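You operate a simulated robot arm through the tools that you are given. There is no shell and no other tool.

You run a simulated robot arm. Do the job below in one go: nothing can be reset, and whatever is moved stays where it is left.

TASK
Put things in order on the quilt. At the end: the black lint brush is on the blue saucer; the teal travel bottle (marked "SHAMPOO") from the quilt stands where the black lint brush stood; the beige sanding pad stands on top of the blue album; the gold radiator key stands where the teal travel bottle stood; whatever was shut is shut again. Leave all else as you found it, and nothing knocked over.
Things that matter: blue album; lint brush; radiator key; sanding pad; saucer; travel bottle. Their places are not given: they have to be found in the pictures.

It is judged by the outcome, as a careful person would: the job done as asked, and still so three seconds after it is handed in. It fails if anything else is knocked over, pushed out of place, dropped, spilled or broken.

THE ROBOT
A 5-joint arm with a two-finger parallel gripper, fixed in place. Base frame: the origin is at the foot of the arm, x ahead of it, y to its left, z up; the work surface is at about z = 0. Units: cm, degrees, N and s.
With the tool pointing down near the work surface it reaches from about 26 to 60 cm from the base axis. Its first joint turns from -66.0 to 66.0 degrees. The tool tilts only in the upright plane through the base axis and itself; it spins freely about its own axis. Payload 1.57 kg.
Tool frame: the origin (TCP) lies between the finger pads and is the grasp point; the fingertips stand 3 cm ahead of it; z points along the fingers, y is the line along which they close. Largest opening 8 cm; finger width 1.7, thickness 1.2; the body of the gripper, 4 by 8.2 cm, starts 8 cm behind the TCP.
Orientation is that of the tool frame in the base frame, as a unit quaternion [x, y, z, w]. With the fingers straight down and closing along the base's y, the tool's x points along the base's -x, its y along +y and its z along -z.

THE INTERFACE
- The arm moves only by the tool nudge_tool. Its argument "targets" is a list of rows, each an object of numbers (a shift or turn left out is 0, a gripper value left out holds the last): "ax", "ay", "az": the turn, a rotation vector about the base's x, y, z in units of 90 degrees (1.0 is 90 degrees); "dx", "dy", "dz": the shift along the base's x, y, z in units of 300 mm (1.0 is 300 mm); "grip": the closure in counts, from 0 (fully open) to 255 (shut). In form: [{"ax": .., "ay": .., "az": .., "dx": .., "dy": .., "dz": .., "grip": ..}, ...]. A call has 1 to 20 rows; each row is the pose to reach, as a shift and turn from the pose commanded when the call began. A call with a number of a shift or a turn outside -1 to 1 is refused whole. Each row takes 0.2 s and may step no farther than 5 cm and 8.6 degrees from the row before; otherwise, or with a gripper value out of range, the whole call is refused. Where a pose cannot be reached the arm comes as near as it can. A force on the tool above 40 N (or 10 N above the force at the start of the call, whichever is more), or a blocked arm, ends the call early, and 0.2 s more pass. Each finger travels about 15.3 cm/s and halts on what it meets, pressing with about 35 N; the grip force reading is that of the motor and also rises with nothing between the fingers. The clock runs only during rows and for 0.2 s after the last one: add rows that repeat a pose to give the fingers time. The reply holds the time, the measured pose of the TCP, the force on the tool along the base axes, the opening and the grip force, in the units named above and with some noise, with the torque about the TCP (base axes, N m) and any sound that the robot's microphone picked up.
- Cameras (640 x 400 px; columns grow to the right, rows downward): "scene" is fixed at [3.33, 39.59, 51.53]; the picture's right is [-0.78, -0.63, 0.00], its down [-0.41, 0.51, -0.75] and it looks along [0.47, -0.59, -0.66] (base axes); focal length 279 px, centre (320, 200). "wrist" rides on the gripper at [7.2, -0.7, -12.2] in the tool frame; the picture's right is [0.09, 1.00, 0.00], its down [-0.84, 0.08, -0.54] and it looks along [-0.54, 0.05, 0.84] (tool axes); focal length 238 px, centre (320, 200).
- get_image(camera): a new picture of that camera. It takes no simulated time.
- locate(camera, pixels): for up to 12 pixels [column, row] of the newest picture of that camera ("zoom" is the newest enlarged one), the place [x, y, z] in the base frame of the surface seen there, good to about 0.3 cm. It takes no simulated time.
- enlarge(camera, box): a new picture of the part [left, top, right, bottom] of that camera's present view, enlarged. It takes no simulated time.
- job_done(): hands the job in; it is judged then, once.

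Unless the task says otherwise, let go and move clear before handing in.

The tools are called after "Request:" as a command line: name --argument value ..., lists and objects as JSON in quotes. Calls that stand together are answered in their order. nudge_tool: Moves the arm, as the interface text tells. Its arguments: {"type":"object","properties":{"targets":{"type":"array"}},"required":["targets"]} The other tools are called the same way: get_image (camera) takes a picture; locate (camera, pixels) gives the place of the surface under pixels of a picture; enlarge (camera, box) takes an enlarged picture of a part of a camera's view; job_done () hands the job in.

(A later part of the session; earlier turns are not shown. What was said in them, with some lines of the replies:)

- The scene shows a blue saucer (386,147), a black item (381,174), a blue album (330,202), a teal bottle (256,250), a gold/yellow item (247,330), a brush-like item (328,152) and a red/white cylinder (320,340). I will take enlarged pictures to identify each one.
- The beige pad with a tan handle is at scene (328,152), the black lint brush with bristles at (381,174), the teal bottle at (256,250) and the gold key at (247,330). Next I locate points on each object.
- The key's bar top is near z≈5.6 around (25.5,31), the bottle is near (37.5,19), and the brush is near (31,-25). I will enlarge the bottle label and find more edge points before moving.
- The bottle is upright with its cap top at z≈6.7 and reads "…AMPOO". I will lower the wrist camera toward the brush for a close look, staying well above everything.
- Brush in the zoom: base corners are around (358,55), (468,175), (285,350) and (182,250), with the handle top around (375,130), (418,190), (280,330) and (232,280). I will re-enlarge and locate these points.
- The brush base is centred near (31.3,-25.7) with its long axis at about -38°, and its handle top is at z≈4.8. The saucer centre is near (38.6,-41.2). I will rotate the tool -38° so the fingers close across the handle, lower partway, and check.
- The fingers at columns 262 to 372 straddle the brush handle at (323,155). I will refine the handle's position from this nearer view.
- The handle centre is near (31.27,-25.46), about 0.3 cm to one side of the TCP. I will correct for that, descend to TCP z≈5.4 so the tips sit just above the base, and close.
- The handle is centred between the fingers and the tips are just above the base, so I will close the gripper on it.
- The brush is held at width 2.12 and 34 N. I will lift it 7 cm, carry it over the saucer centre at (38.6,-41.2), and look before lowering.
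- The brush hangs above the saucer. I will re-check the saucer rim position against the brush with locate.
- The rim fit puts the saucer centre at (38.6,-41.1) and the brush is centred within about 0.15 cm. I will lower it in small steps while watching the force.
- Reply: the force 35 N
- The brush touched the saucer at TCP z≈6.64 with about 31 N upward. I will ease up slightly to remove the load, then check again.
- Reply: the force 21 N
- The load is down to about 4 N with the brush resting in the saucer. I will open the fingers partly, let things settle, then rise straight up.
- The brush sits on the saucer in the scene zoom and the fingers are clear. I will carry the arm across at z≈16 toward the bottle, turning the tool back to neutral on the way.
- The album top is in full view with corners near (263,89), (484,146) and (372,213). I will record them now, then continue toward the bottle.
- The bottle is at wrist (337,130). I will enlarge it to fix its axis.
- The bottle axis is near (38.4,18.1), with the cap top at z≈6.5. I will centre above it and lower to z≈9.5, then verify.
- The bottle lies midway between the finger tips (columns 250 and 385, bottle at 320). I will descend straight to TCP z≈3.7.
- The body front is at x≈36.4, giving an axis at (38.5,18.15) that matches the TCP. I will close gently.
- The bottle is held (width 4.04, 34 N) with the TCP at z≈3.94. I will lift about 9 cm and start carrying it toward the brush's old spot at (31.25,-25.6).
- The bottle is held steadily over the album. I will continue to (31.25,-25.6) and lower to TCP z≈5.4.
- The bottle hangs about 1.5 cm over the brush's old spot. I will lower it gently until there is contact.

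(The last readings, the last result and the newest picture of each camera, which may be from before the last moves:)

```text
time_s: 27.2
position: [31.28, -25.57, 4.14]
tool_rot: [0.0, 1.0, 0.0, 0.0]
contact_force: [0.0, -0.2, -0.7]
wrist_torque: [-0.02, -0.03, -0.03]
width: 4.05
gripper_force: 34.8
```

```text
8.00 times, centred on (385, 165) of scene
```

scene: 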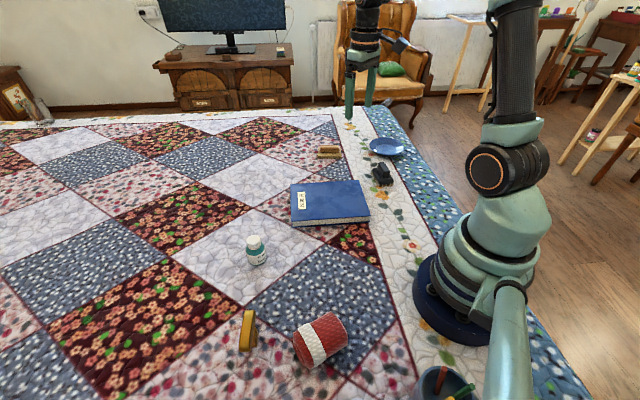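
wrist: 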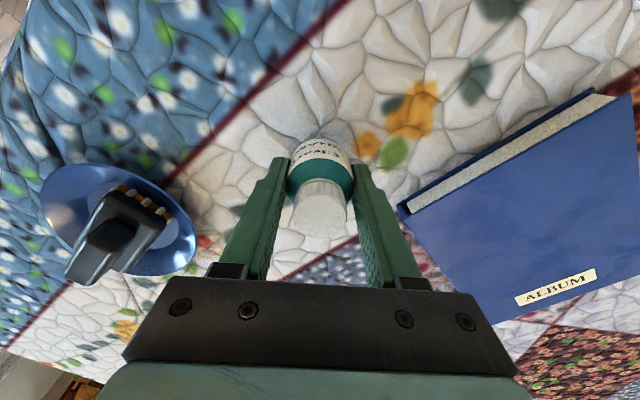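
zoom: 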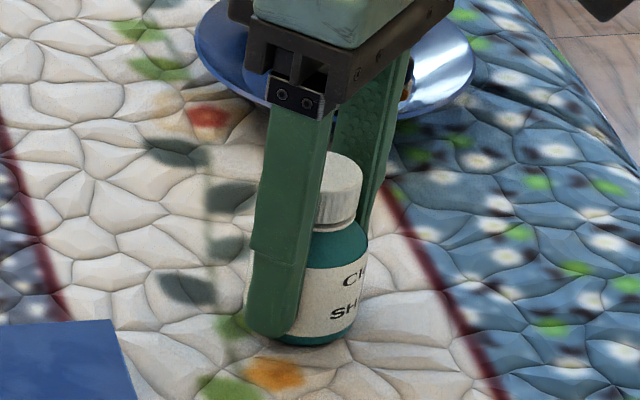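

No contact yet at z≈4.14, so I will go down in 1 mm steps.

Request:
nudge_tool --targets '[{"dz": -0.004}, {"dz": -0.006}, {"dz": -0.006}]'

```text
time_s: 28.0
position: [31.26, -25.65, 3.99]
tool_rot: [0.0, 1.0, 0.001, 0.0]
contact_force: [0.2, -0.4, -0.3]
wrist_torque: [0.02, 0.01, -0.02]
width: 4.05
gripper_force: 34.6
```

Request:
nudge_tool --targets '[{"dz": -0.003}, {"dz": -0.003}, {"dz": -0.003}]'

```text
time_s: 28.8
position: [31.17, -25.59, 3.93]
tool_rot: [0.0, 1.0, 0.0, 0.0]
contact_force: [-6.8, 5.9, 22.9]
wrist_torque: [0.14, 0.25, -0.05]
width: 4.04
gripper_force: 35.3
```

Contact at z≈3.93 with about 23 N. I will ease up by half a millimetre and read the force again.

Request:
nudge_tool --targets '[{"dz": 0.002}, {"dz": 0.002}]'

```text
time_s: 29.4
position: [31.28, -25.69, 3.96]
tool_rot: [0.0, 1.0, -0.001, 0.001]
contact_force: [-3.3, -0.3, 5.6]
wrist_torque: [0.03, 0.11, 0.0]
width: 4.02
gripper_force: 35.0
```

The load is only about 6 N, so I will open gently and rise clear.

Request:
nudge_tool --targets '[{"grip": 120}, {"grip": 110}, {"grip": 90}, {"grip": 50}, {"grip": 30}, {"grip": 30}, {"dz": 0.06, "grip": 30}, {"dz": 0.16, "grip": 30}, {"dz": 0.28, "grip": 30}, {"dz": 0.4, "grip": 30}, {"dz": 0.4, "grip": 30}]'

Request:
get_image --camera "wrist"

Request:
enlarge --camera "scene" --box '[340, 120, 430, 200]'

```text
time_s: 31.8
position: [31.3, -25.49, 16.09]
tool_rot: [-0.001, 1.0, 0.0, -0.001]
contact_force: [0.6, 0.0, -0.5]
wrist_torque: [0.06, -0.01, -0.03]
width: 7.08
gripper_force: 0.0
```

```text
taken
```

wrist: 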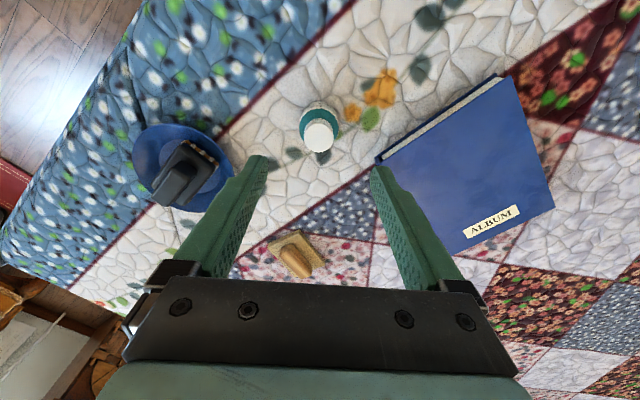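

```text
5.00 times, centred on (385, 160) of scene
```

zoom: 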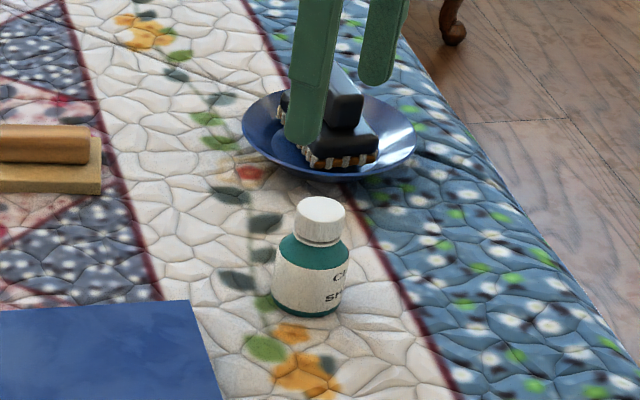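

The bottle now stands on the brush's old spot, upright. Next is the sanding pad near (52.2,-27.2), so I will move over it with the tool turned +35° to align across its handle.

Request:
nudge_tool --targets '[{"dx": 0.1, "dy": -0.01, "az": 0.065, "grip": 0}, {"dx": 0.22, "dy": -0.02, "az": 0.13}, {"dx": 0.34, "dy": -0.03, "az": 0.195}, {"dx": 0.46, "dy": -0.04, "az": 0.26}, {"dx": 0.58, "dy": -0.05, "az": 0.325}, {"dx": 0.67, "dy": -0.057, "az": 0.393, "dz": -0.05}, {"dx": 0.67, "dy": -0.057, "az": 0.393, "dz": -0.07}, {"dx": 0.67, "dy": -0.057, "az": 0.393, "dz": -0.07}]'

Request:
get_image --camera "wrist"

```text
time_s: 33.6
position: [51.53, -27.21, 13.72]
tool_rot: [-0.304, 0.953, 0.0, 0.0]
contact_force: [0.1, 0.5, 0.5]
wrist_torque: [-0.02, 0.01, 0.0]
width: 7.98
gripper_force: 0.0
```

```text
taken
```

wrist: 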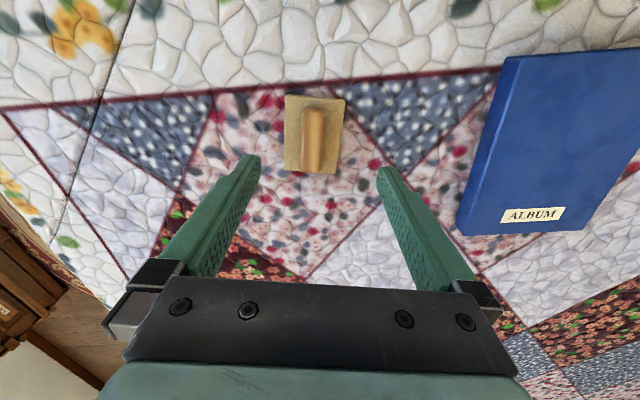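

The pad is seen at (313,133) between the fingers with its handle running vertically in the picture. I will enlarge it for exact edges.

Request:
enlarge --camera "wrist" --box '[270, 85, 360, 185]'

Request:
locate --camera "zoom" --pixels '[[205, 48], [430, 65], [210, 335], [395, 345], [270, 110], [335, 115], [265, 310], [320, 325], [300, 200], [300, 310], [285, 250], [315, 250]]'

```text
4.00 times, centred on (315, 135) of wrist
```

zoom: 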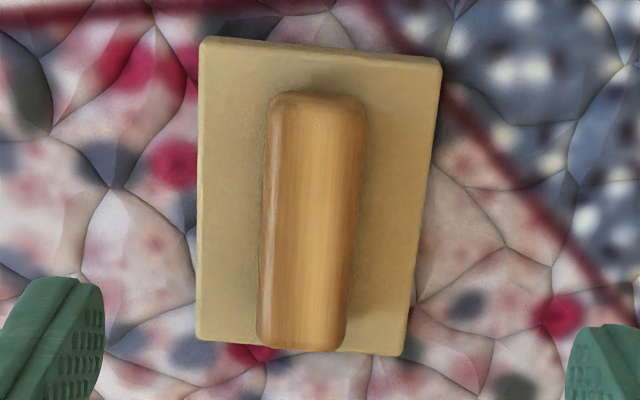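

```text
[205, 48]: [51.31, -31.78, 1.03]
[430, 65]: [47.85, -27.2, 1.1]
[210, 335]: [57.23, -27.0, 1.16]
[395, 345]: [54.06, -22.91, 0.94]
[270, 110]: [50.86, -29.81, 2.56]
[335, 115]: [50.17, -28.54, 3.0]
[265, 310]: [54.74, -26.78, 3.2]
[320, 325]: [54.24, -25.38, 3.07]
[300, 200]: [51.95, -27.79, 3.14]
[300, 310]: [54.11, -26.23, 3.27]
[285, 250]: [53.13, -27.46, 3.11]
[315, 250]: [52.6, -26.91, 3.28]
```

The pad base is centred near (52.6,-27.2) with its axis at about 37°. Its handle is near (52.35,-27.25) with its top at z≈3.25 and the base top at z≈1.05. I will align and lower to z≈7.5 to verify reach.

Request:
nudge_tool --targets '[{"dx": 0.028, "dy": -0.001, "az": 0.014}, {"dx": 0.028, "dy": -0.001, "az": 0.014, "dz": -0.1}, {"dx": 0.028, "dy": -0.001, "az": 0.014, "dz": -0.18}, {"dx": 0.028, "dy": -0.001, "az": 0.014, "dz": -0.207, "grip": 60}, {"dx": 0.028, "dy": -0.001, "az": 0.014, "dz": -0.207, "grip": 60}]'

Request:
get_image --camera "wrist"

Request:
enlarge --camera "wrist" --box '[260, 100, 380, 210]'

Request:
locate --camera "zoom" --pixels '[[270, 150], [340, 150], [260, 320], [330, 320], [300, 230], [300, 340]]'

```text
time_s: 34.8
position: [52.2, -27.46, 7.61]
tool_rot: [-0.314, 0.949, 0.0, 0.0]
contact_force: [0.1, 0.2, 0.9]
wrist_torque: [0.02, 0.01, 0.01]
width: 6.1
gripper_force: 0.1
```

```text
taken
```

wrist: 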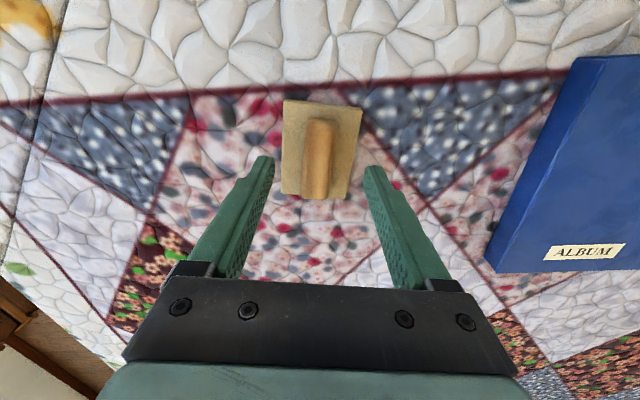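

```text
3.64 times, centred on (320, 155) of wrist
```

zoom: 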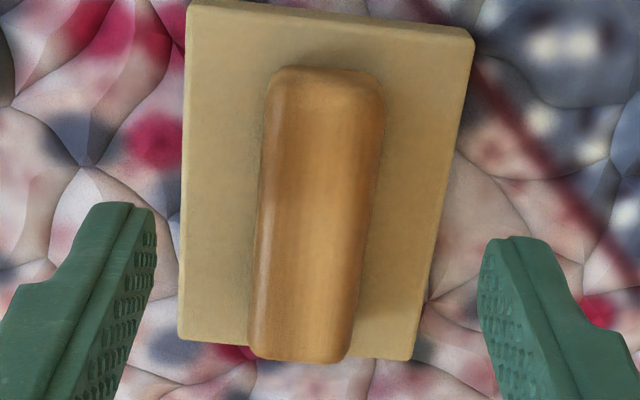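

```text
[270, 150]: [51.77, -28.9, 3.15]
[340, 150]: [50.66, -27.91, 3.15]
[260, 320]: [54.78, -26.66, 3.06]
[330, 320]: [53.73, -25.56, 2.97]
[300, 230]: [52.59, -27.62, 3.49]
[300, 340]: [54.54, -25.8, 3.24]
```

The handle is aligned and centred between the fingers. I will lower to TCP z≈4.35, which puts the tips about 0.3 cm above the base, and close.

Request:
nudge_tool --targets '[{"dz": -0.05}, {"dz": -0.09}, {"dz": -0.109}, {"dz": -0.109}]'

Request:
enlarge --camera "scene" --box '[290, 110, 380, 180]'

Request:
get_image --camera "wrist"

```text
time_s: 35.8
position: [52.2, -27.35, 4.2]
tool_rot: [-0.315, 0.949, 0.0, 0.0]
contact_force: [0.1, -0.1, 0.5]
wrist_torque: [0.01, -0.02, 0.01]
width: 6.12
gripper_force: 0.0
```

```text
5.71 times, centred on (335, 145) of scene
```

zoom: 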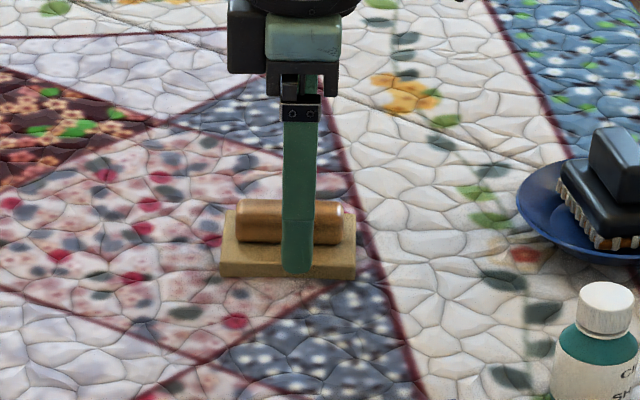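

```text
taken
```

wrist: 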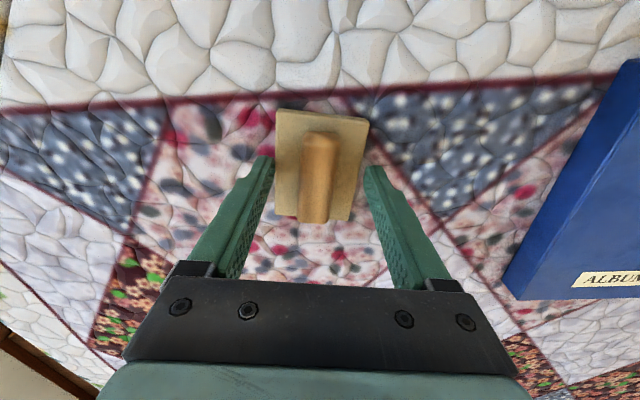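

The tips are at about z≈1.2, only slightly over the base top, so I will raise 2 mm for margin and then close on the handle.

Request:
nudge_tool --targets '[{"dz": 0.007, "grip": 60}, {"dz": 0.007, "grip": 110}, {"dz": 0.007, "grip": 150}, {"dz": 0.007, "grip": 190}, {"dz": 0.007, "grip": 255}, {"dz": 0.007, "grip": 255}]'

Request:
get_image --camera "wrist"

```text
time_s: 37.2
position: [52.25, -27.34, 4.47]
tool_rot: [-0.315, 0.949, 0.0, 0.0]
contact_force: [0.0, 0.1, 1.3]
wrist_torque: [0.05, -0.01, -0.01]
width: 2.29
gripper_force: 35.1
```

```text
taken
```

wrist: 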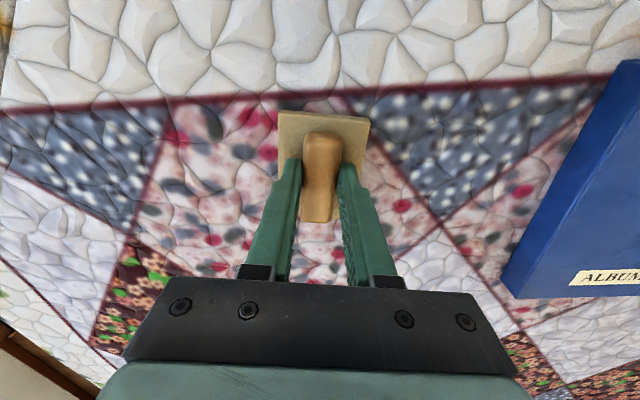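

The pad is held (width 2.29, 35 N). I will lift 7.5 cm, carry it over the album centre near (36.9,-6.1), turn it 9° to line up with the album, and lower to just above.

Request:
nudge_tool --targets '[{"dz": 0.05, "grip": 255}, {"dz": 0.15}, {"dz": 0.25}, {"dz": 0.25, "dx": -0.06, "dy": 0.08}, {"dz": 0.25, "dx": -0.13, "dy": 0.18, "az": 0.02}, {"dz": 0.25, "dx": -0.21, "dy": 0.29, "az": 0.04}, {"dz": 0.25, "dx": -0.29, "dy": 0.4, "az": 0.06}, {"dz": 0.25, "dx": -0.37, "dy": 0.51, "az": 0.08}, {"dz": 0.25, "dx": -0.45, "dy": 0.62, "az": 0.098}, {"dz": 0.25, "dx": -0.515, "dy": 0.705, "az": 0.098}, {"dz": 0.25, "dx": -0.515, "dy": 0.705, "az": 0.098}, {"dz": 0.16, "dx": -0.515, "dy": 0.705, "az": 0.098}, {"dz": 0.12, "dx": -0.515, "dy": 0.705, "az": 0.098}, {"dz": 0.12, "dx": -0.515, "dy": 0.705, "az": 0.098}]'

Request:
get_image --camera "wrist"

Request:
enlarge --camera "scene" --box '[260, 140, 400, 240]'

```text
time_s: 40.2
position: [36.75, -6.21, 8.1]
tool_rot: [-0.387, 0.922, 0.0, 0.0]
contact_force: [0.3, -0.2, -1.0]
wrist_torque: [-0.01, -0.02, -0.01]
width: 2.29
gripper_force: 34.7
```

```text
taken
```

wrist: 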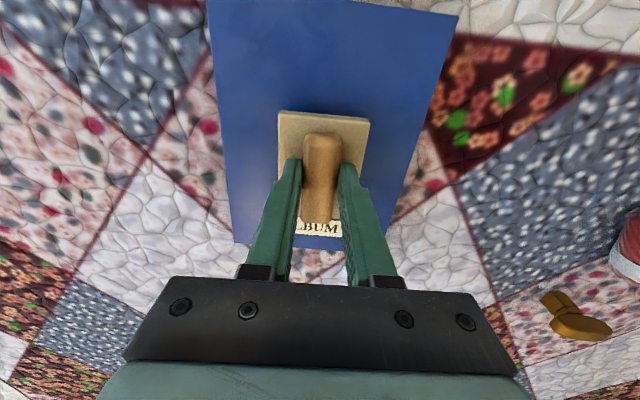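

```text
4.00 times, centred on (330, 190) of scene
```

zoom: 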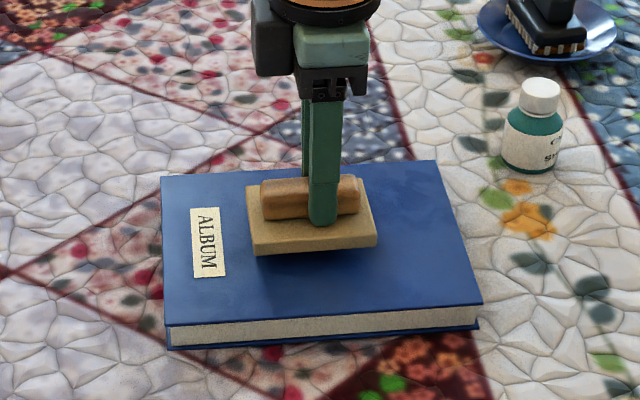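

The pad is centred over the album and 1.2 cm above it. I will lower it in small steps.

Request:
nudge_tool --targets '[{"dz": -0.015}, {"dz": -0.028}, {"dz": -0.034}, {"dz": -0.034}]'

```text
time_s: 41.2
position: [36.77, -6.31, 7.15]
tool_rot: [-0.386, 0.923, 0.001, 0.0]
contact_force: [-0.5, -0.8, -0.7]
wrist_torque: [0.03, -0.03, 0.0]
width: 2.3
gripper_force: 35.0
```

Request:
nudge_tool --targets '[{"dz": -0.003}, {"dz": -0.005}, {"dz": -0.005}]'

```text
time_s: 42.0
position: [36.73, -6.24, 7.04]
tool_rot: [-0.386, 0.923, 0.0, 0.0]
contact_force: [-2.4, -2.2, 7.1]
wrist_torque: [-0.02, 0.05, 0.0]
width: 2.3
gripper_force: 34.6
```

Light contact (7 N) with the album top. I will open gently and rise.

Request:
nudge_tool --targets '[{"dz": -0.001, "grip": 180}, {"dz": -0.001, "grip": 160}, {"dz": -0.001, "grip": 130}, {"dz": -0.001, "grip": 100}, {"dz": -0.001, "grip": 100}, {"dz": 0.05, "grip": 100}, {"dz": 0.15, "grip": 100}, {"dz": 0.28, "grip": 100}, {"dz": 0.28, "grip": 100}]'

Request:
get_image --camera "wrist"

Request:
enlarge --camera "scene" --box '[260, 120, 420, 240]'

```text
time_s: 44.0
position: [36.7, -6.06, 15.35]
tool_rot: [-0.387, 0.922, 0.0, 0.0]
contact_force: [-0.8, -0.3, 0.6]
wrist_torque: [0.0, 0.0, 0.04]
width: 4.87
gripper_force: 0.0
```

```text
taken
```

wrist: 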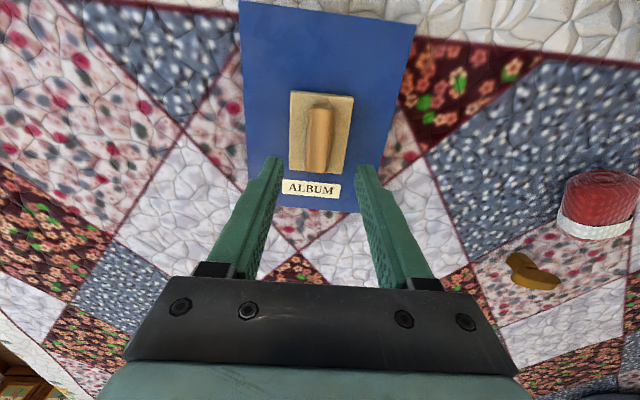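

```text
3.33 times, centred on (340, 180) of scene
```

zoom: 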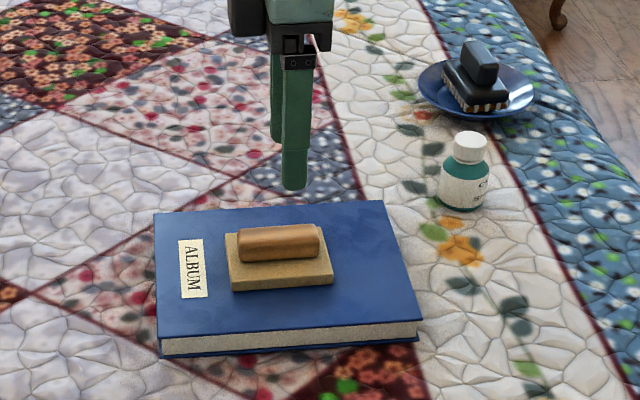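

The pad rests flat on the album. Now I study the key at wrist (532,270) and the red roll beside it before approaching.

Request:
enlarge --camera "wrist" --box '[490, 235, 580, 305]'

Request:
locate --camera "zoom" --pixels '[[180, 130], [220, 140], [240, 200], [200, 200], [300, 250], [360, 270], [300, 220], [380, 270], [260, 290], [400, 300], [150, 130], [420, 230]]'

Request:
enlarge --camera "scene" --box '[225, 290, 365, 390]'

Request:
locate --camera "zoom" --pixels '[[95, 100], [130, 95], [100, 250], [150, 180], [150, 210], [125, 150], [330, 250], [450, 250], [550, 200], [420, 110], [500, 100], [350, 330]]'

```text
5.71 times, centred on (535, 270) of wrist
```

zoom: 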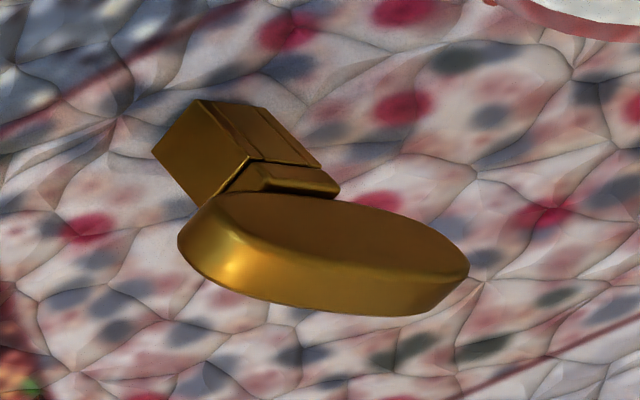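

```text
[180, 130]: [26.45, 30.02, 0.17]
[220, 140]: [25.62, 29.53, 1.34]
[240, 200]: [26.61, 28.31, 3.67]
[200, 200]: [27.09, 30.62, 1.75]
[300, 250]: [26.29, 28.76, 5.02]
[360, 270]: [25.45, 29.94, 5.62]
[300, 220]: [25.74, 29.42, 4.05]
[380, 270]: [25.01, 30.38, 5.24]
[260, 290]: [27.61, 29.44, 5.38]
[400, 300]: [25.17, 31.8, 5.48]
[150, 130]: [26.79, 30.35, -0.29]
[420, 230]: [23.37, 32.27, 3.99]
```

```text
4.00 times, centred on (295, 340) of scene
```

zoom: 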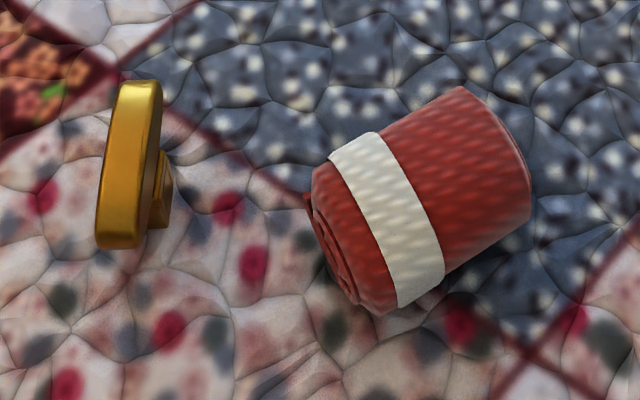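

```text
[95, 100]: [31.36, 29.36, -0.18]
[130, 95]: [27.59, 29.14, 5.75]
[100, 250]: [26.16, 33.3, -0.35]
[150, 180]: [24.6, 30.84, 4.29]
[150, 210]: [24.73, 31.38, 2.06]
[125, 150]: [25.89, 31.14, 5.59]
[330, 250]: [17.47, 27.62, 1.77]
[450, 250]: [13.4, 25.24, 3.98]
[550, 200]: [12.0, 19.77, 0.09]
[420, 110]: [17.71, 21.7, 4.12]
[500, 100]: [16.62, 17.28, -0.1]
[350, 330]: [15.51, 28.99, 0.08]
```

The key is a T shape: a block foot near (26,30) and a bar at z≈4 to 5.7 running about 138°. I will travel toward it at z≈16, turning the tool to close across the bar.

Request:
nudge_tool --targets '[{"dy": 0.08, "dx": -0.02, "az": -0.07, "grip": 0}, {"dy": 0.19, "dx": -0.05, "az": -0.14}, {"dy": 0.31, "dx": -0.08, "az": -0.21}, {"dy": 0.43, "dx": -0.11, "az": -0.28}, {"dy": 0.55, "dx": -0.14, "az": -0.35}, {"dy": 0.67, "dx": -0.17, "az": -0.42}, {"dy": 0.78, "dx": -0.2, "az": -0.49}, {"dy": 0.85, "dx": -0.22, "az": -0.56}, {"dy": 0.85, "dx": -0.22, "az": -0.56}]'

Request:
get_image --camera "wrist"

```text
time_s: 46.0
position: [30.06, 19.33, 15.4]
tool_rot: [0.043, 0.999, 0.0, 0.0]
contact_force: [0.6, -1.2, 0.7]
wrist_torque: [0.0, 0.01, 0.0]
width: 8.0
gripper_force: 0.0
```

```text
taken
```

wrist: 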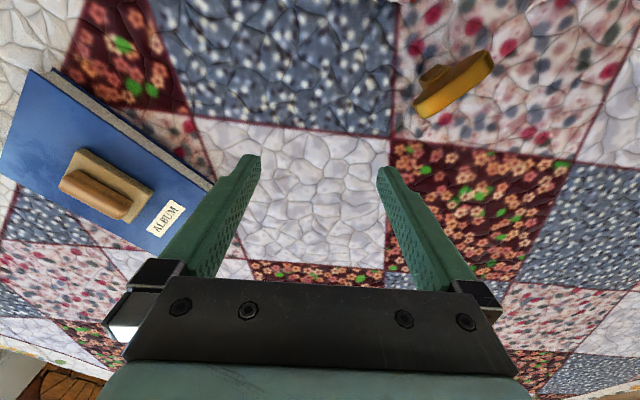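

The key is at wrist (452,85). I will move over it while turning a further -38°.

Request:
nudge_tool --targets '[{"dy": 0.07, "dx": -0.025, "az": -0.08}, {"dy": 0.14, "dx": -0.05, "az": -0.16}, {"dy": 0.21, "dx": -0.075, "az": -0.24}, {"dy": 0.28, "dx": -0.1, "az": -0.32}, {"dy": 0.36, "dx": -0.13, "az": -0.4}, {"dy": 0.38, "dx": -0.14, "az": -0.42}, {"dy": 0.38, "dx": -0.14, "az": -0.42}]'

Request:
get_image --camera "wrist"

```text
time_s: 47.6
position: [25.96, 30.77, 15.42]
tool_rot: [0.365, 0.931, 0.0, 0.0]
contact_force: [-0.4, 1.2, -0.1]
wrist_torque: [-0.06, 0.04, 0.0]
width: 8.0
gripper_force: 0.0
```

```text
taken
```

wrist: 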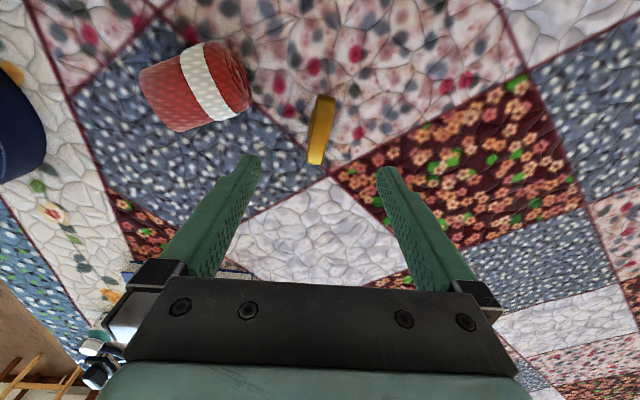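

Request:
enlarge --camera "wrist" --box '[280, 85, 360, 175]'

Request:
locate --camera "zoom" --pixels '[[335, 70], [365, 70], [335, 120], [360, 120], [310, 200], [340, 200], [280, 290], [315, 290], [300, 250], [290, 200], [350, 90], [320, 330]]'

Request:
enlarge --camera "scene" --box '[215, 270, 315, 370]'

```text
4.44 times, centred on (320, 130) of wrist
```

zoom: 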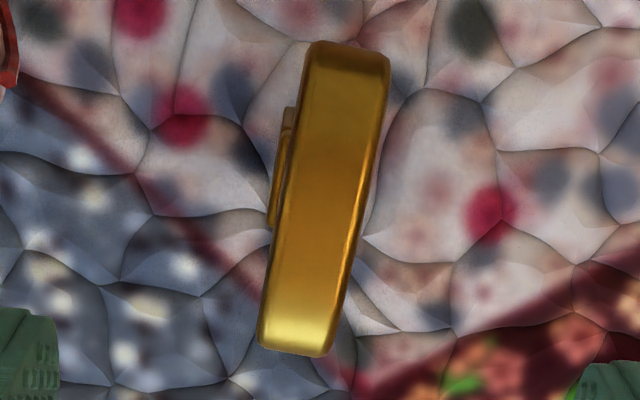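

```text
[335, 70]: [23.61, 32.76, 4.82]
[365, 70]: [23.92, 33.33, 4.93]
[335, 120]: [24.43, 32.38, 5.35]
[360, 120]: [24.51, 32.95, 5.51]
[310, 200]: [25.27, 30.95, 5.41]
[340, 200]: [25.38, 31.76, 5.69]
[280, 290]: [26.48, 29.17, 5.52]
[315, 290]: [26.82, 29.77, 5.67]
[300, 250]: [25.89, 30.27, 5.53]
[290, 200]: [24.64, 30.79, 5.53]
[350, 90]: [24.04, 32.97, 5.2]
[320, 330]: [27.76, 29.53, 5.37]
```

```text
4.00 times, centred on (265, 320) of scene
```

zoom: 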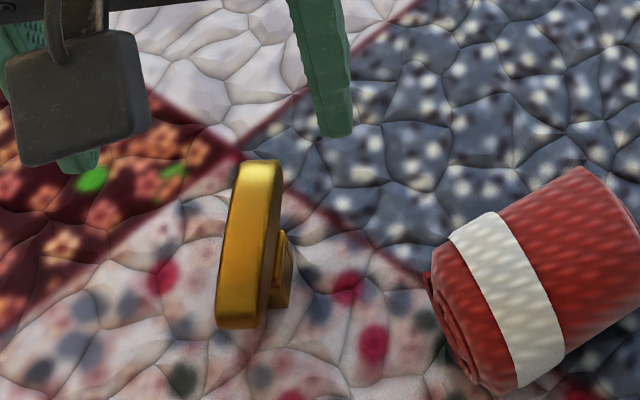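

The key bar spans zoom (348,45) to (297,345). Its geometry gives a centre near (25.55,31.0), an axis at about -47° and a top at z≈5.6, with the block foot centred beneath it. I will align (-4°), narrow the opening, and lower to z≈9.5 to check.

Request:
nudge_tool --targets '[{"dx": -0.014, "dy": 0.009, "az": -0.046, "grip": 70}, {"dx": -0.014, "dy": 0.009, "az": -0.046, "dz": -0.1}, {"dx": -0.014, "dy": 0.009, "az": -0.046, "dz": -0.18}, {"dx": -0.014, "dy": 0.009, "az": -0.046, "dz": -0.2}, {"dx": -0.014, "dy": 0.009, "az": -0.046, "dz": -0.2}]'

Request:
get_image --camera "wrist"

Request:
enlarge --camera "wrist" --box '[260, 90, 380, 200]'

Request:
locate --camera "zoom" --pixels '[[310, 60], [350, 60], [310, 150], [340, 150], [300, 250], [335, 250], [290, 320], [325, 320], [320, 200], [270, 150]]'

Request:
enlarge --camera "scene" --box '[205, 270, 305, 370]'

```text
time_s: 48.8
position: [25.46, 31.06, 9.3]
tool_rot: [0.398, 0.917, 0.0, -0.001]
contact_force: [-0.2, -0.8, -0.5]
wrist_torque: [0.02, -0.02, -0.01]
width: 5.81
gripper_force: 0.0
```

```text
taken
```

wrist: 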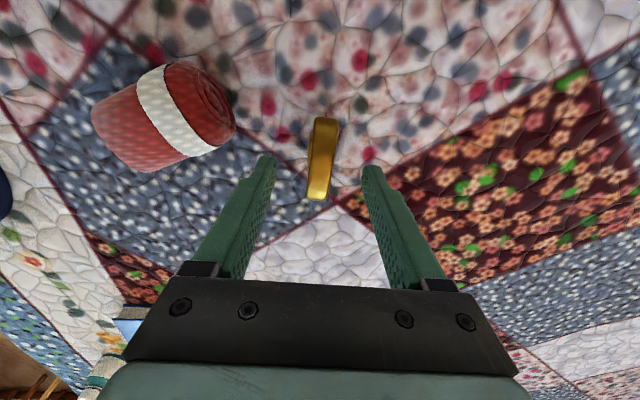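

```text
3.64 times, centred on (320, 145) of wrist
```

zoom: 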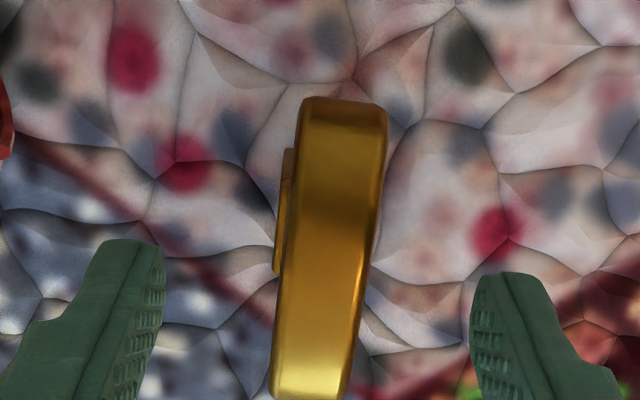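

```text
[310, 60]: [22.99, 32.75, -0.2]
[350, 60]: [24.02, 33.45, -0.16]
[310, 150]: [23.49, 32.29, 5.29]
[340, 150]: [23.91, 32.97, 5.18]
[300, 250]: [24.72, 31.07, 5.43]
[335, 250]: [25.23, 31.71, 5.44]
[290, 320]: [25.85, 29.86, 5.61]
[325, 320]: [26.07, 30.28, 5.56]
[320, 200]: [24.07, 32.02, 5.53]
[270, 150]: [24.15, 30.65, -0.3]
```

```text
4.00 times, centred on (255, 320) of scene
```

zoom: 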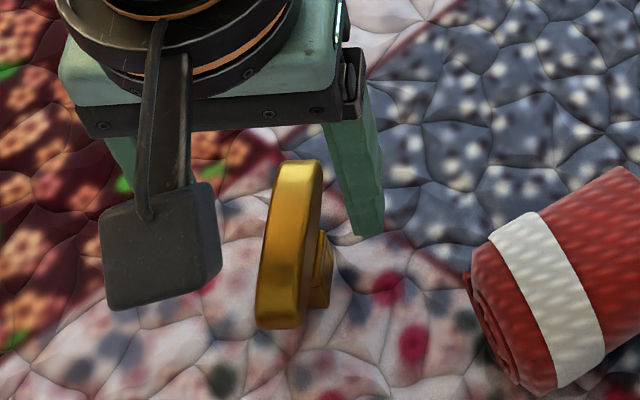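

The bar is aligned with the fingers to within about 0.1 cm, and its centre lies about 0.4 cm toward the camera side. I will shift that far, descend to TCP z≈4.5 and look before closing.

Request:
nudge_tool --targets '[{"dx": -0.009, "dy": 0.01}, {"dx": -0.009, "dy": 0.01, "dz": -0.07}, {"dx": -0.009, "dy": 0.01, "dz": -0.13}, {"dx": -0.009, "dy": 0.01, "dz": -0.16}, {"dx": -0.009, "dy": 0.01, "dz": -0.16}]'

Request:
get_image --camera "wrist"

Request:
enlarge --camera "scene" --box '[205, 270, 305, 370]'

```text
time_s: 50.0
position: [25.25, 31.15, 4.51]
tool_rot: [0.397, 0.918, 0.0, 0.0]
contact_force: [-0.4, 0.1, -0.1]
wrist_torque: [0.04, 0.02, 0.02]
width: 5.82
gripper_force: 0.1
```

```text
taken
```

wrist: 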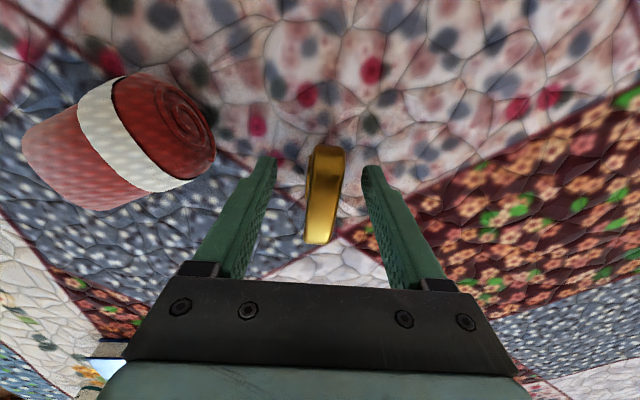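

```text
4.00 times, centred on (255, 320) of scene
```

zoom: 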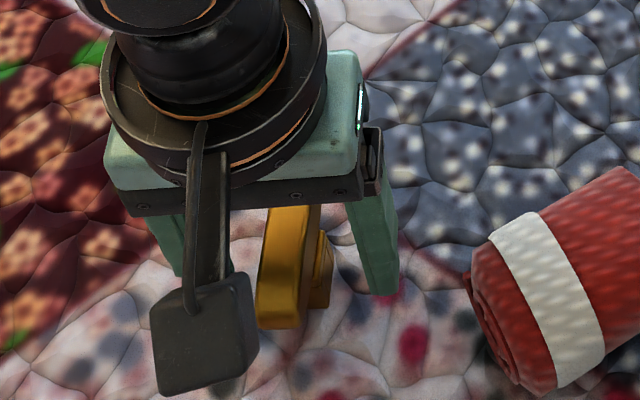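

The bar (303 to 343, rows 146 to 243) is centred between the fingers. I will close slowly.

Request:
nudge_tool --targets '[{"grip": 110}, {"grip": 145}, {"grip": 170}, {"grip": 185}, {"grip": 200}, {"grip": 255}, {"grip": 255}]'

Request:
get_image --camera "wrist"

Request:
enlarge --camera "scene" --box '[205, 270, 305, 370]'

```text
time_s: 51.6
position: [25.14, 31.1, 4.43]
tool_rot: [0.397, 0.918, 0.0, 0.001]
contact_force: [-0.2, 0.1, 0.5]
wrist_torque: [0.0, -0.02, -0.02]
width: 2.15
gripper_force: 34.1
```

```text
taken
```

wrist: 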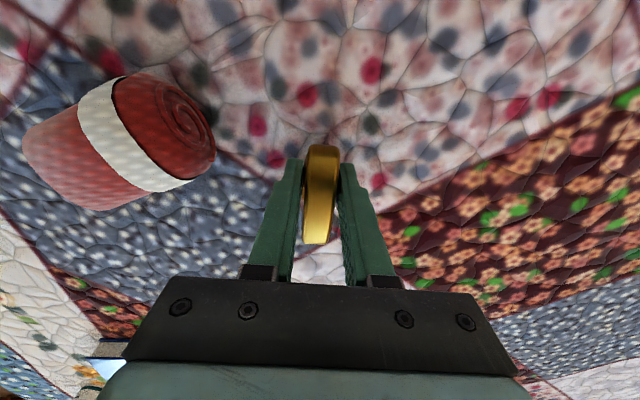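

```text
4.00 times, centred on (255, 320) of scene
```

zoom: 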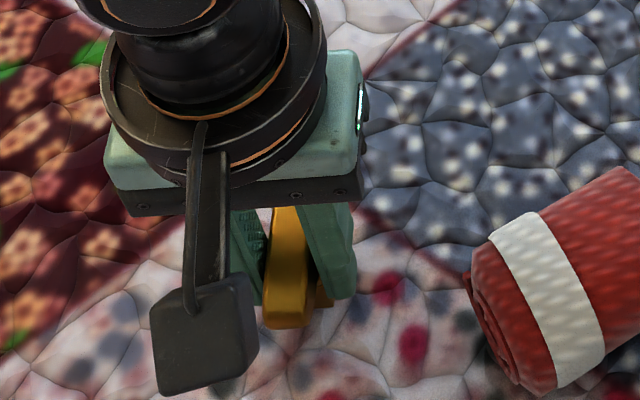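

The key is gripped on its block (width 2.15, 34 N). I will lift 7.5 cm and carry it to the bottle's old spot at (38.45,18.15), stopping above it.

Request:
nudge_tool --targets '[{"dz": 0.04, "grip": 255}, {"dz": 0.12}, {"dz": 0.22}, {"dz": 0.25}, {"dz": 0.25, "dx": 0.06, "dy": -0.058}, {"dz": 0.25, "dx": 0.15, "dy": -0.146}, {"dz": 0.25, "dx": 0.25, "dy": -0.244}, {"dz": 0.25, "dx": 0.34, "dy": -0.332}, {"dz": 0.25, "dx": 0.41, "dy": -0.4}, {"dz": 0.25, "dx": 0.448, "dy": -0.437}, {"dz": 0.25, "dx": 0.448, "dy": -0.437}]'

Request:
get_image --camera "wrist"

Request:
enlarge --camera "scene" --box '[200, 180, 310, 280]'

```text
time_s: 54.0
position: [38.77, 18.35, 12.05]
tool_rot: [0.397, 0.918, 0.0, -0.001]
contact_force: [-0.1, -0.4, -0.8]
wrist_torque: [0.01, 0.02, -0.01]
width: 2.14
gripper_force: 34.2
```

```text
taken
```

wrist: 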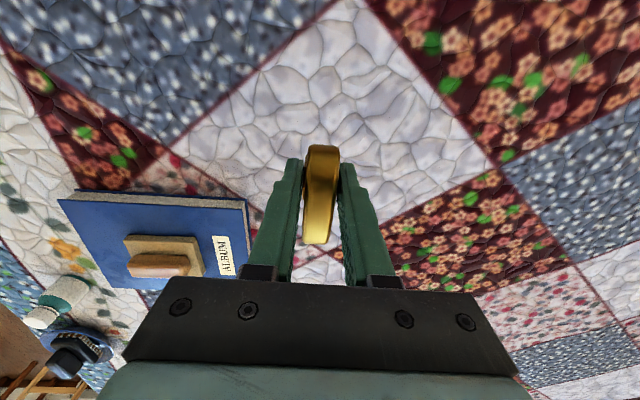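

```text
4.00 times, centred on (255, 230) of scene
```

zoom: 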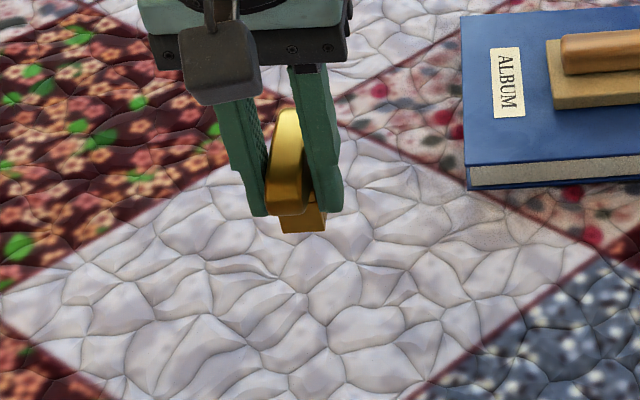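

The key hangs upright over the spot. I will descend to TCP z≈6 and re-read the pose.

Request:
nudge_tool --targets '[{"dz": -0.08}, {"dz": -0.15}, {"dz": -0.2}, {"dz": -0.2}, {"dz": -0.2}]'

Request:
get_image --camera "wrist"

Request:
enlarge --camera "scene" --box '[210, 190, 310, 280]'

Request:
locate --camera "zoom" --pixels '[[300, 300], [290, 315], [310, 315], [280, 240], [290, 180], [320, 300], [270, 280]]'

```text
time_s: 55.2
position: [38.63, 18.2, 5.92]
tool_rot: [0.397, 0.918, 0.0, 0.0]
contact_force: [-0.3, -0.1, -0.5]
wrist_torque: [0.02, 0.04, 0.02]
width: 2.17
gripper_force: 34.9
```

```text
taken
```

wrist: 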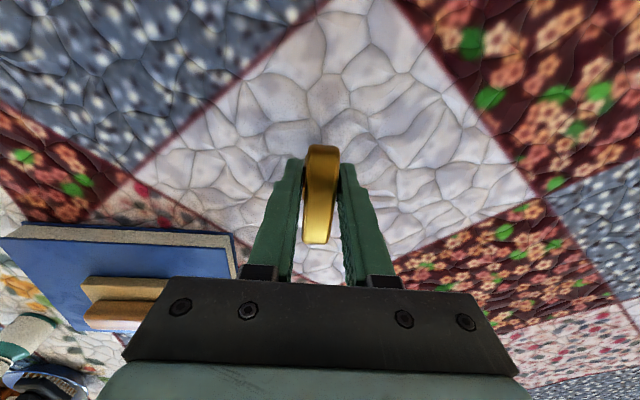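

```text
4.44 times, centred on (260, 235) of scene
```

zoom: 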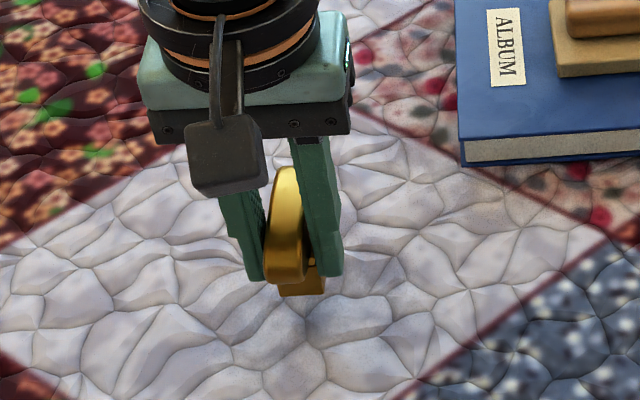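

```text
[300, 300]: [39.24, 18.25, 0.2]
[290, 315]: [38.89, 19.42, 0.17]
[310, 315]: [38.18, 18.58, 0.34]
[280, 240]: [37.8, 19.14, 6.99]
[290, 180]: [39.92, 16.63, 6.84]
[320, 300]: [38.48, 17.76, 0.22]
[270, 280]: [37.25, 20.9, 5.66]
```

The key's foot hangs about 1.4 cm above the quilt near (38.5,18.3). I will trim 0.2 cm in y and lower slowly.

Request:
nudge_tool --targets '[{"dx": -0.001, "dy": -0.005, "dz": -0.015}, {"dx": -0.001, "dy": -0.005, "dz": -0.03}, {"dx": -0.001, "dy": -0.005, "dz": -0.042}, {"dx": -0.001, "dy": -0.005, "dz": -0.042}]'

```text
time_s: 56.2
position: [38.7, 18.08, 4.74]
tool_rot: [0.397, 0.918, -0.001, 0.0]
contact_force: [-0.7, 0.5, -0.6]
wrist_torque: [-0.05, -0.03, 0.02]
width: 2.16
gripper_force: 35.0
```

Request:
nudge_tool --targets '[{"dz": -0.004}, {"dz": -0.006}, {"dz": -0.006}]'

```text
time_s: 57.0
position: [38.72, 17.98, 4.59]
tool_rot: [0.397, 0.918, 0.0, 0.0]
contact_force: [0.0, -0.8, -0.8]
wrist_torque: [0.01, 0.02, 0.03]
width: 2.15
gripper_force: 34.7
```

Request:
nudge_tool --targets '[{"dz": -0.002}, {"dz": -0.003}, {"dz": -0.003}]'

```text
time_s: 57.8
position: [38.63, 18.03, 4.52]
tool_rot: [0.397, 0.918, 0.0, 0.0]
contact_force: [1.2, -0.1, -0.6]
wrist_torque: [-0.02, 0.03, -0.02]
width: 2.14
gripper_force: 34.6
```

Request:
nudge_tool --targets '[{"dz": -0.002}, {"dz": -0.003}, {"dz": -0.003}]'

Request:
enlarge --camera "scene" --box '[230, 220, 290, 280]'

```text
time_s: 58.6
position: [38.6, 18.1, 4.47]
tool_rot: [0.397, 0.918, 0.0, 0.0]
contact_force: [-13.0, 1.3, 27.6]
wrist_torque: [0.01, 0.33, -0.02]
width: 2.14
gripper_force: 34.5
```

```text
6.67 times, centred on (260, 250) of scene
```

zoom: 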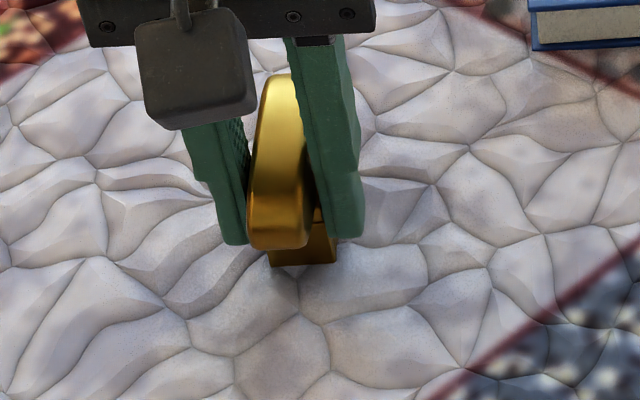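

Firm contact (28 N) at z≈4.47. I will ease up half a millimetre before letting go.

Request:
nudge_tool --targets '[{"dz": 0.001}, {"dz": 0.002}, {"dz": 0.002}]'

```text
time_s: 59.4
position: [38.68, 17.96, 4.43]
tool_rot: [0.398, 0.917, 0.0, 0.0]
contact_force: [1.0, 1.6, 4.2]
wrist_torque: [0.02, -0.02, 0.0]
width: 2.14
gripper_force: 34.2
```

The load is about 4 N, so I will open slowly and rise straight up.

Request:
nudge_tool --targets '[{"grip": 182}, {"grip": 175}, {"grip": 160}, {"grip": 130}, {"grip": 90}, {"grip": 90}, {"dz": 0.04, "grip": 90}, {"dz": 0.12, "grip": 90}, {"dz": 0.25, "grip": 90}, {"dz": 0.4, "grip": 90}, {"dz": 0.4, "grip": 90}]'

Request:
get_image --camera "wrist"

Request:
enlarge --camera "scene" --box '[220, 200, 310, 280]'

```text
time_s: 61.8
position: [38.53, 17.92, 16.67]
tool_rot: [0.398, 0.917, 0.0, 0.0]
contact_force: [-0.1, -0.3, 0.1]
wrist_torque: [-0.03, 0.03, 0.01]
width: 5.19
gripper_force: 0.2
```

```text
taken
```

wrist: 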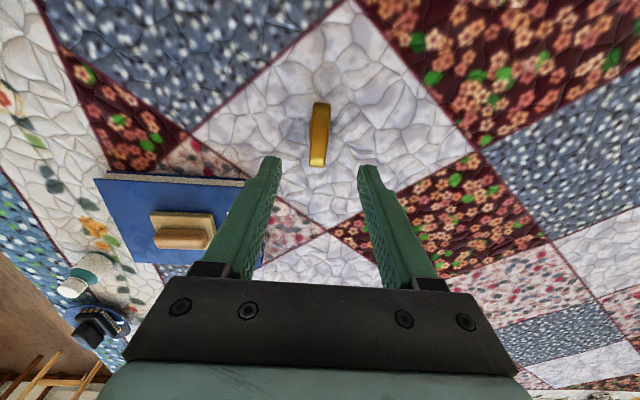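

```text
5.00 times, centred on (265, 240) of scene
```

zoom: 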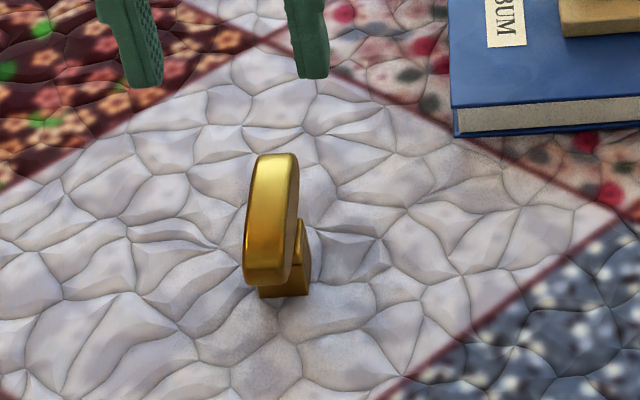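

The key stands upright by itself. I will measure where its foot landed relative to the bottle's old spot at (38.45,18.15), and recheck the other objects.

Request:
enlarge --camera "scene" --box '[240, 225, 280, 270]'

Request:
locate --camera "zoom" --pixels '[[240, 270], [290, 270], [270, 265], [315, 265], [325, 240], [325, 200], [320, 180], [300, 290], [200, 240], [240, 80], [270, 100], [220, 220]]'

Request:
enlarge --camera "wrist" --box '[280, 90, 360, 180]'

Request:
locate --camera "zoom" --pixels '[[320, 80], [315, 200], [300, 310], [270, 130], [275, 170], [320, 260], [310, 150]]'

```text
8.89 times, centred on (260, 248) of scene
```

zoom: 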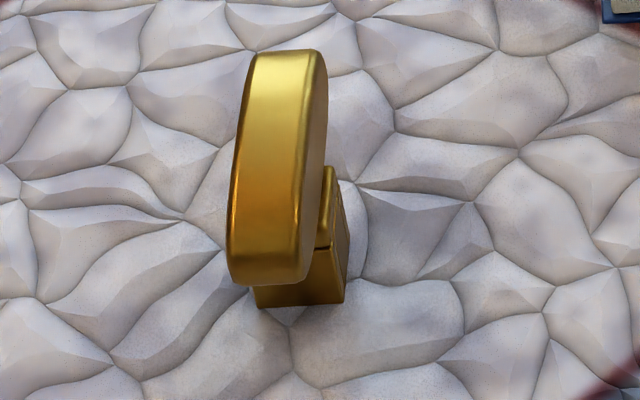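

```text
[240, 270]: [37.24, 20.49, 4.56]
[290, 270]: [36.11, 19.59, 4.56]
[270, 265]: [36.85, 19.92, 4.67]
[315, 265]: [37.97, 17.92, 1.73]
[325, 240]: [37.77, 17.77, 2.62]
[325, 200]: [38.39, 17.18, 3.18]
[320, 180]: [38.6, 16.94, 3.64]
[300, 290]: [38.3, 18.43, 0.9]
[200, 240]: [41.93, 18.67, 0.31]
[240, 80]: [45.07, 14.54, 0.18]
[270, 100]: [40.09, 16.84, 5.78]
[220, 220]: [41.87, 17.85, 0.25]
```

```text
4.44 times, centred on (320, 135) of wrist
```

zoom: 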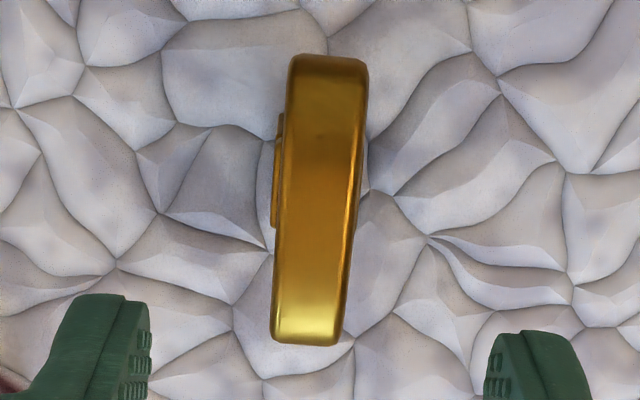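

```text
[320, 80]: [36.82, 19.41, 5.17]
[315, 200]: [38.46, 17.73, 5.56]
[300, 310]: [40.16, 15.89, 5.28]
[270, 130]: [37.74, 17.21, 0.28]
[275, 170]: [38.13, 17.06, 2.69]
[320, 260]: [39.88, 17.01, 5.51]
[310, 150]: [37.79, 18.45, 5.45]
```

The key's bar centre is at about (38.5,17.8), within half a centimetre of the bottle's old spot, and it stands upright. I will move the arm up and clear, then check the whole scene.

Request:
nudge_tool --targets '[{"dz": 0.1}, {"dz": 0.2, "dy": -0.05}, {"dz": 0.25, "dy": -0.15, "az": 0.08}, {"dz": 0.25, "dy": -0.27, "az": 0.16}, {"dz": 0.25, "dy": -0.39, "az": 0.24}, {"dz": 0.25, "dy": -0.51, "az": 0.32}, {"dz": 0.25, "dy": -0.63, "az": 0.4}, {"dz": 0.25, "dy": -0.75, "az": 0.48}, {"dz": 0.25, "dy": -0.87, "az": 0.52, "grip": 0}, {"dz": 0.25, "dy": -0.95, "az": 0.52}, {"dz": 0.25, "dy": -0.95, "az": 0.52}]'

Request:
get_image --camera "scene"

Request:
get_image --camera "wrist"

Request:
enlarge --camera "scene" --box '[330, 120, 430, 200]'

```text
time_s: 64.2
position: [38.69, -10.5, 24.14]
tool_rot: [-0.001, 1.0, 0.0, 0.0]
contact_force: [0.3, 0.1, 0.3]
wrist_torque: [-0.05, -0.02, -0.04]
width: 7.99
gripper_force: 0.0
```

```text
taken
```

scene: 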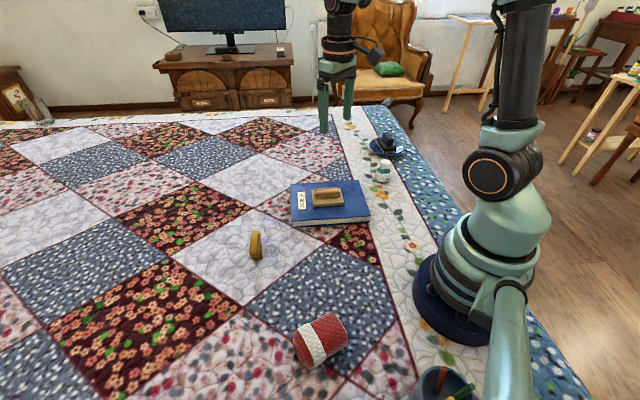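

```text
taken
```

wrist: 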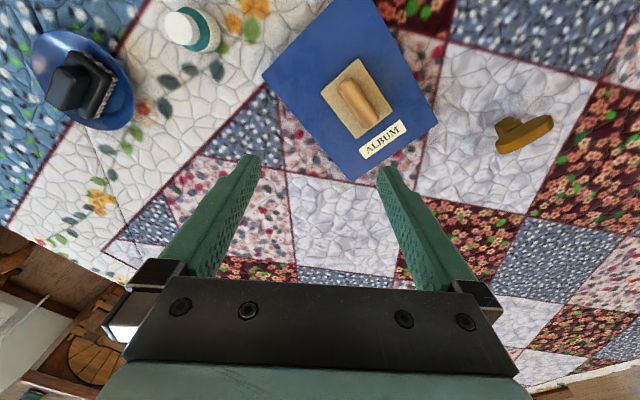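

```text
5.00 times, centred on (380, 160) of scene
```

zoom: 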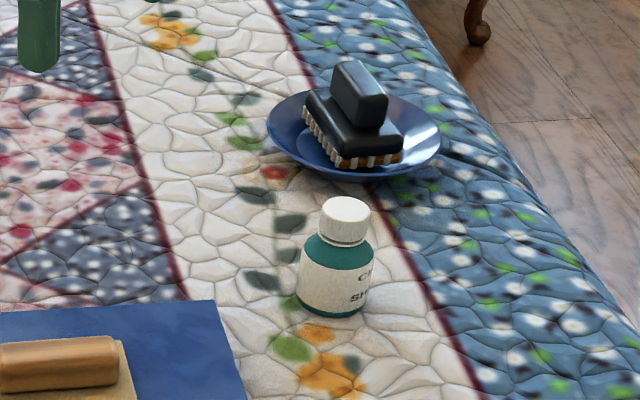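

The final pictures show each item in place:
- **Lint brush:** on the saucer at scene (386,145).
- **Travel bottle:** upright on the brush's old spot at (383,172).
- **Sanding pad:** flat on the closed album at (327,197).
- **Radiator key:** standing where the bottle stood, at (256,246).

The saucer, album and red roll have not moved, and the arm is clear, so I am handing in the job.

Request:
job_done

```text
The job is handed in.
```

The job is handed in. In the last pictures everything was in place, nothing was knocked over, and the arm was clear.

- **Lint brush:** it rests in the middle of the blue saucer. Its corners sit on the sloping sides, because the brush is a little longer than the saucer's flat centre.
- **Travel bottle:** the "SHAMPOO" bottle stands upright where the brush was.
- **Sanding pad:** it lies flat on top of the blue album, with its handle up.
- **Radiator key:** it stands on its foot within about half a centimetre of where the bottle was.

Nothing needed opening and the album stayed closed. The saucer, album and red roll look unmoved from where they started.
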